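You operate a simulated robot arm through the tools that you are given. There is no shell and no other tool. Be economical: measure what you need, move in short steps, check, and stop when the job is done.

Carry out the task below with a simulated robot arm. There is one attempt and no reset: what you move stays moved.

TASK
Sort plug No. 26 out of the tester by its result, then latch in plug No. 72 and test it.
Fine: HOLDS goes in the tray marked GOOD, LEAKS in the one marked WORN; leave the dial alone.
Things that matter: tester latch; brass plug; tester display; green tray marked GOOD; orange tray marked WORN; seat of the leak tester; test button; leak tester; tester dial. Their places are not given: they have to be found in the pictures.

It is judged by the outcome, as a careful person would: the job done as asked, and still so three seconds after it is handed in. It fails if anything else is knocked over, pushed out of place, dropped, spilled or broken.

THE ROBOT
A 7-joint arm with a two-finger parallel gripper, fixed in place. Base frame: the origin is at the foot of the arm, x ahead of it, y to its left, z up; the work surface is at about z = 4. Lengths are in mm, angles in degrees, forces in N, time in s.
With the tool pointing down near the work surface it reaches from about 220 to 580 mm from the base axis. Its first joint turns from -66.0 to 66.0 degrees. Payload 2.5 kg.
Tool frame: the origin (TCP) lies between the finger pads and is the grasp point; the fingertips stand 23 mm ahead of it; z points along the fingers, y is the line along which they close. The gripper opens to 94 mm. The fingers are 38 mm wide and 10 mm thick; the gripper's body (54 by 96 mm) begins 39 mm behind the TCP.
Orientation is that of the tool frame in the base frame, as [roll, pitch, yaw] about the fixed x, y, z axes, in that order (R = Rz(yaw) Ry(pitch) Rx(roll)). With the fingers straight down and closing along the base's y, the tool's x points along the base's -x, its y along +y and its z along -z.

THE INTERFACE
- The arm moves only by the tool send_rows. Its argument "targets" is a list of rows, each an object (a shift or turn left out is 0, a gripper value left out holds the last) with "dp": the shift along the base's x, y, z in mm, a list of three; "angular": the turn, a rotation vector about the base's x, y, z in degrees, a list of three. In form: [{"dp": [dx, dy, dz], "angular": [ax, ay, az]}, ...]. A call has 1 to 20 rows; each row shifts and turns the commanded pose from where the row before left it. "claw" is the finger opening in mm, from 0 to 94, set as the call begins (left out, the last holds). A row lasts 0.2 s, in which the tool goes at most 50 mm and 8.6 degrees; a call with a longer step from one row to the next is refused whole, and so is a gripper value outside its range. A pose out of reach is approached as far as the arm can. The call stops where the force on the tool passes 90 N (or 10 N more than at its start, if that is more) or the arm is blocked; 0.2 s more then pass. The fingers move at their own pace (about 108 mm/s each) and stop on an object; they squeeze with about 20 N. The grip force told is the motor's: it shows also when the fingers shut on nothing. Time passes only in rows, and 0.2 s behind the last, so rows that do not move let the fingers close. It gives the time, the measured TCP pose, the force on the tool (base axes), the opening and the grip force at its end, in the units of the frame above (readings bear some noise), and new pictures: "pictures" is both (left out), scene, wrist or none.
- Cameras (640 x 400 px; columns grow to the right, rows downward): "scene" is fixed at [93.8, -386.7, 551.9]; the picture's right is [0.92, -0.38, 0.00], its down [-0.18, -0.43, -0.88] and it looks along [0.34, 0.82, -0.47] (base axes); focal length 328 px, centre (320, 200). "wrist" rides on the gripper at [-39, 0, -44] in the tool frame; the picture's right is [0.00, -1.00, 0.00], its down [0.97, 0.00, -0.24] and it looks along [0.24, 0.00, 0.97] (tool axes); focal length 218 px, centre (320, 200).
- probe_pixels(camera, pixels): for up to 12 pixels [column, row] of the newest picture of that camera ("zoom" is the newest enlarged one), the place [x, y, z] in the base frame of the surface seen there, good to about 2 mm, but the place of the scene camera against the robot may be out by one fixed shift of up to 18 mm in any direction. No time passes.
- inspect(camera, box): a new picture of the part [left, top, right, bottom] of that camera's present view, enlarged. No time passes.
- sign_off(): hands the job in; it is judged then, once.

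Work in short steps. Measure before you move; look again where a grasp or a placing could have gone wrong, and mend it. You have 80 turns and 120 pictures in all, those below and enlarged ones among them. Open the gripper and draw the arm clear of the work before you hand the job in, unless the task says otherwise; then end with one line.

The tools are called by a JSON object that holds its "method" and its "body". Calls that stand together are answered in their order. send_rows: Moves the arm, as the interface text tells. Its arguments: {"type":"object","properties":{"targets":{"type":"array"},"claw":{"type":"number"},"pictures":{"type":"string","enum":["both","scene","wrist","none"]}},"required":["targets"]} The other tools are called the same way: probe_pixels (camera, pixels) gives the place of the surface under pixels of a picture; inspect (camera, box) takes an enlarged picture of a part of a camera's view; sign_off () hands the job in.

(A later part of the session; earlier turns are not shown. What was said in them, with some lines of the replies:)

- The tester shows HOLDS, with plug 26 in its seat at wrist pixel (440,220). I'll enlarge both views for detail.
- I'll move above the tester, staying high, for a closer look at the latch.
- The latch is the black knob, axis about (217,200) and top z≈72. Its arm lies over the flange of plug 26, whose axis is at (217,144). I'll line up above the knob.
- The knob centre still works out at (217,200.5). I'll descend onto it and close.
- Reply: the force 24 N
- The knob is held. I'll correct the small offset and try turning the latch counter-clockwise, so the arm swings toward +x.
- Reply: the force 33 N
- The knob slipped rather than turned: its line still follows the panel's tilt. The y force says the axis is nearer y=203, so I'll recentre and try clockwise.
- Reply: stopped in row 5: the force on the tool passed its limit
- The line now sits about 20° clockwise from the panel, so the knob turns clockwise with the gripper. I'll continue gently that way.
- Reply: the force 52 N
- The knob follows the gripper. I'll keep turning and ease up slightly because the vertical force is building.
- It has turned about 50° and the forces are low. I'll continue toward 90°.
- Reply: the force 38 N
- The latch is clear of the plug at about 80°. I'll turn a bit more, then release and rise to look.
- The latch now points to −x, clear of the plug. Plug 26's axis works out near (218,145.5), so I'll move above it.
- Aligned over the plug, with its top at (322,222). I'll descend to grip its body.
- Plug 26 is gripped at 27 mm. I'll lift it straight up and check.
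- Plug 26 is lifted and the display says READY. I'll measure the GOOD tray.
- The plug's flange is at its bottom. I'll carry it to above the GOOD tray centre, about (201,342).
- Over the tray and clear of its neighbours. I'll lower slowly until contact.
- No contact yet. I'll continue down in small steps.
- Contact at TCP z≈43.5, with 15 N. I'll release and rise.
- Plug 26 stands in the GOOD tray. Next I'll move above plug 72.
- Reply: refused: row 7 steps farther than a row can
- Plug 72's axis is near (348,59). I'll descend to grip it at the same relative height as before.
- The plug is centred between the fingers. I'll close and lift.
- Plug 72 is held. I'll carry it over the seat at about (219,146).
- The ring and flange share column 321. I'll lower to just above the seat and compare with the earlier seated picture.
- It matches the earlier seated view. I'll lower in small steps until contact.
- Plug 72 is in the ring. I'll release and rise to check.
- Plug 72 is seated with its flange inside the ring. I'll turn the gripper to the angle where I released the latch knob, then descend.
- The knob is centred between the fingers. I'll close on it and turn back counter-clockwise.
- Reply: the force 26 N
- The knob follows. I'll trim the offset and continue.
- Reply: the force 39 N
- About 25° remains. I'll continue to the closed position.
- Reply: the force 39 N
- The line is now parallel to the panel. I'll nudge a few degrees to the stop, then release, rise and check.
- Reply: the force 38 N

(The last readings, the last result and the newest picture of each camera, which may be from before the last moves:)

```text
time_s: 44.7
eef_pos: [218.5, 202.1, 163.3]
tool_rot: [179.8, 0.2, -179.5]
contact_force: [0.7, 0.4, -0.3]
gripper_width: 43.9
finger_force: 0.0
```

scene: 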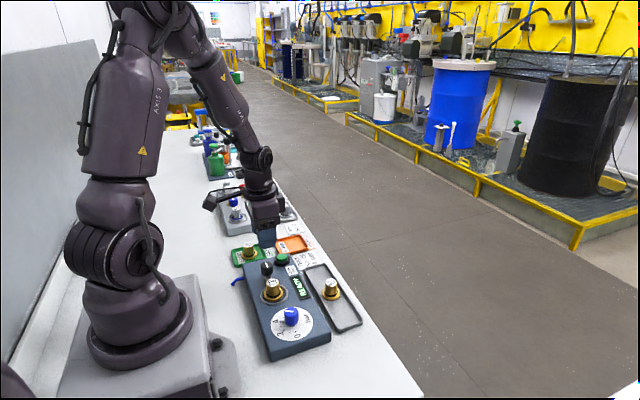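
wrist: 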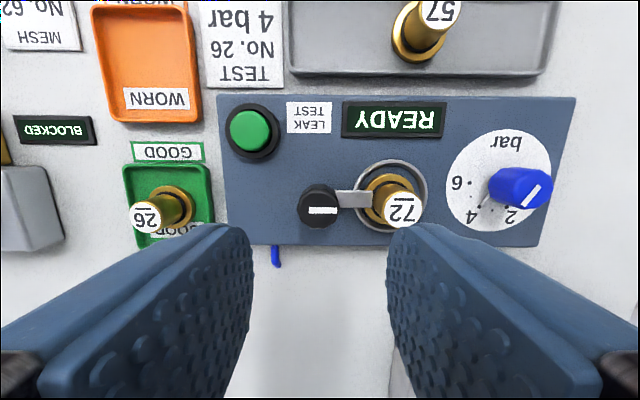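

Plug 72 is latched. Next is the button, about (270,251) with its top at z≈46. I'll close the fingers and line up above it.

{"method": "send_rows", "body": {"targets": [{"dp": [26, 24, 0]}, {"dp": [25.5, 25.2, -20]}, {"dp": [0, 0, -40]}, {"dp": [0, 0, 0]}, {"dp": [0, 0, 0]}], "claw": 0}}

```text
time_s: 45.9
eef_pos: [271.0, 252.2, 102.8]
tool_rot: [179.9, 0.2, -179.4]
contact_force: [0.6, 0.0, 0.1]
gripper_width: 0.0
finger_force: 19.9
```

scene: 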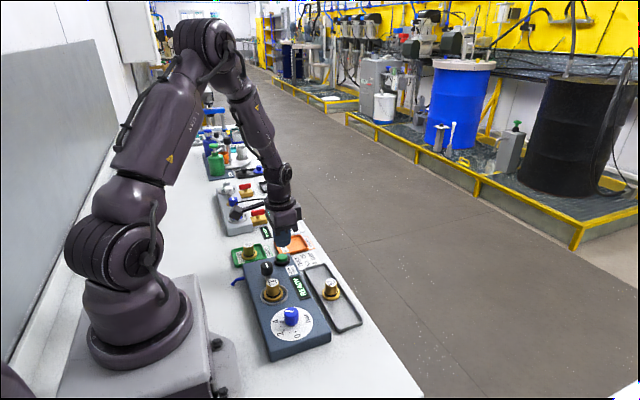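
wrist: 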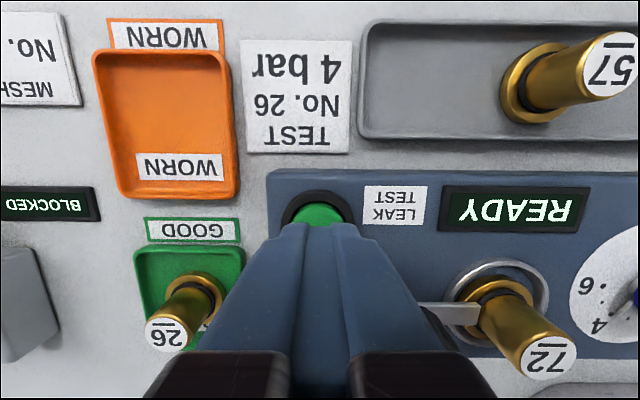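

The button is straight below. I'll descend and press gently.

{"method": "send_rows", "body": {"targets": [{"dp": [0, 0, -20]}, {"dp": [0, 0, -10]}, {"dp": [0, 0, -4]}, {"dp": [0, 0, -2]}, {"dp": [0, 0, 0]}], "pictures": "wrist"}}

```text
time_s: 47.1
eef_pos: [270.1, 251.4, 65.9]
tool_rot: [179.8, 0.3, -179.3]
contact_force: [0.0, 1.0, 2.8]
gripper_width: 0.0
finger_force: 20.0
```

wrist: 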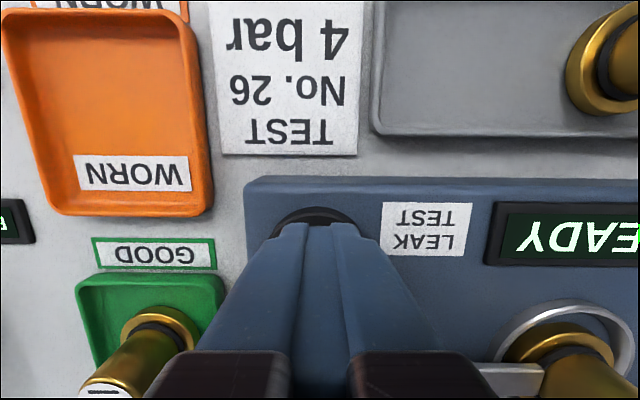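

Light contact, and the display still says READY. I'll press further.

{"method": "send_rows", "body": {"targets": [{"dp": [0, 0, -1]}, {"dp": [0, 0, -1]}, {"dp": [0, 0, -1]}, {"dp": [0, 0, 0]}], "pictures": "scene"}}

{"method": "inspect", "body": {"camera": "scene", "box": [240, 230, 340, 310]}}

```text
time_s: 48.1
eef_pos: [270.2, 252.1, 63.0]
tool_rot: [179.9, 0.3, -179.4]
contact_force: [1.5, -0.3, 2.5]
gripper_width: 0.0
finger_force: 20.1
```

scene: 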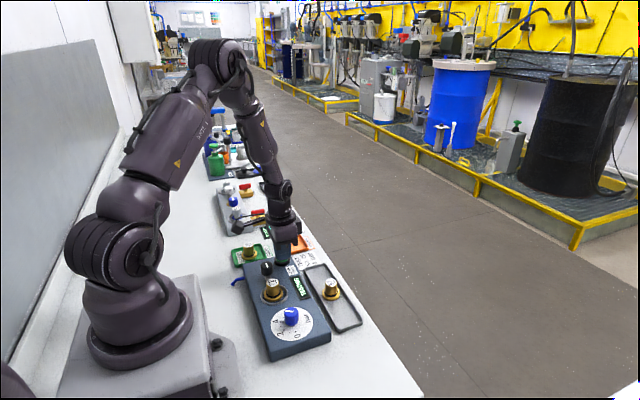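

```text
5.00 times, centred on (290, 270) of scene
```

zoom: 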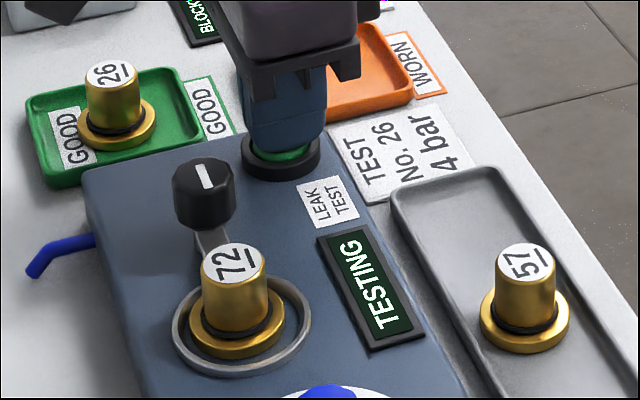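

The display says TESTING. I'll release the button, rise and wait for the result.

{"method": "send_rows", "body": {"targets": [{"dp": [0, 0, 20]}, {"dp": [0, 0, 40]}, {"dp": [0, 0, 40]}, {"dp": [0, 0, 40]}, {"dp": [0, 20, 30]}, {"dp": [0, 30, 10]}, {"dp": [0, 0, 0]}, {"dp": [0, 0, 0]}, {"dp": [0, 0, 0]}, {"dp": [0, 0, 0]}, {"dp": [0, 0, 0]}, {"dp": [0, 0, 0]}, {"dp": [0, 0, 0]}, {"dp": [0, 0, 0]}, {"dp": [0, 0, 0]}, {"dp": [0, 0, 0]}], "claw": 60}}

{"method": "inspect", "body": {"camera": "scene", "box": [220, 220, 380, 370]}}

```text
time_s: 51.5
eef_pos: [269.7, 300.1, 243.3]
tool_rot: [179.9, 0.3, -179.4]
contact_force: [-0.1, 0.2, -1.3]
gripper_width: 59.9
finger_force: 0.1
```

scene: 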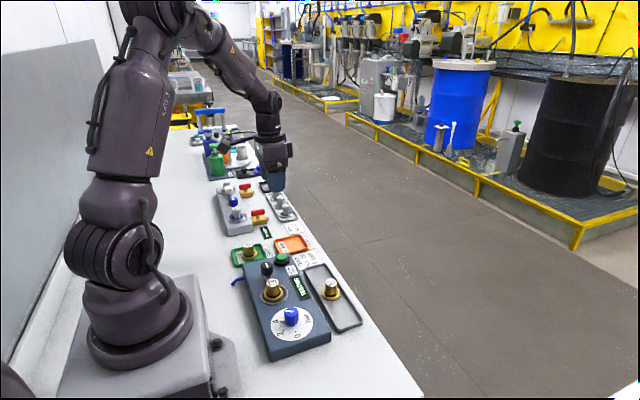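
wrist: 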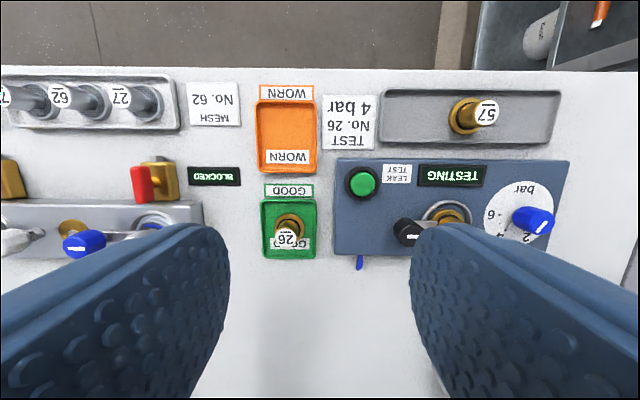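

```text
2.67 times, centred on (300, 295) of scene
```

zoom: 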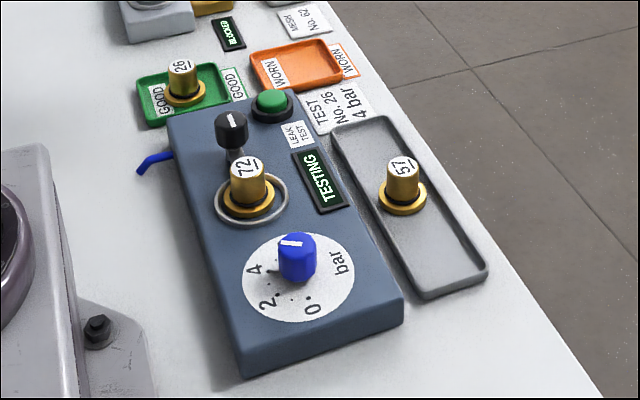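

Still TESTING, so I'll wait for it to finish.

{"method": "send_rows", "body": {"targets": [{"dp": [0, 0, 0]}, {"dp": [0, 0, 0]}, {"dp": [0, 0, 0]}, {"dp": [0, 0, 0]}, {"dp": [0, 0, 0]}, {"dp": [0, 0, 0]}, {"dp": [0, 0, 0]}, {"dp": [0, 0, 0]}, {"dp": [0, 0, 0]}, {"dp": [0, 0, 0]}, {"dp": [0, 0, 0]}, {"dp": [0, 0, 0]}, {"dp": [0, 0, 0]}, {"dp": [0, 0, 0]}, {"dp": [0, 0, 0]}, {"dp": [0, 0, 0]}, {"dp": [0, 0, 0]}, {"dp": [0, 0, 0]}], "pictures": "wrist"}}

```text
time_s: 55.3
eef_pos: [270.1, 300.9, 243.4]
tool_rot: [179.9, 0.2, -179.4]
contact_force: [-0.4, -0.6, 0.3]
gripper_width: 59.9
finger_force: 0.0
```

wrist: 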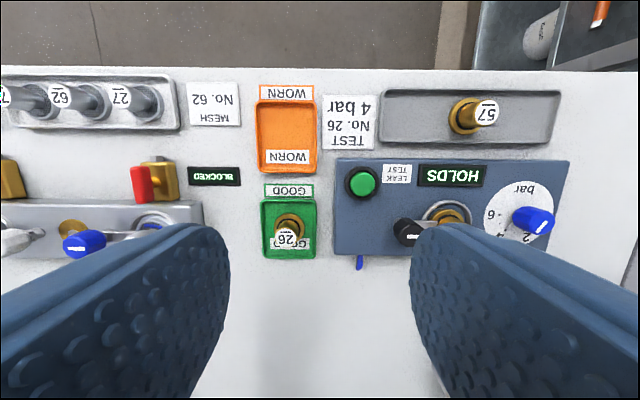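

The display now reads HOLDS for plug 72, plug 26 is in GOOD, and the arm is clear, so I'm handing in.

{"method": "sign_off", "body": {}}

```text
The job is handed in.
```

Plug 26 had tested HOLDS and is in the GOOD tray; plug 72 is latched in the tester, has been tested, and reads HOLDS, and I left the dial alone.
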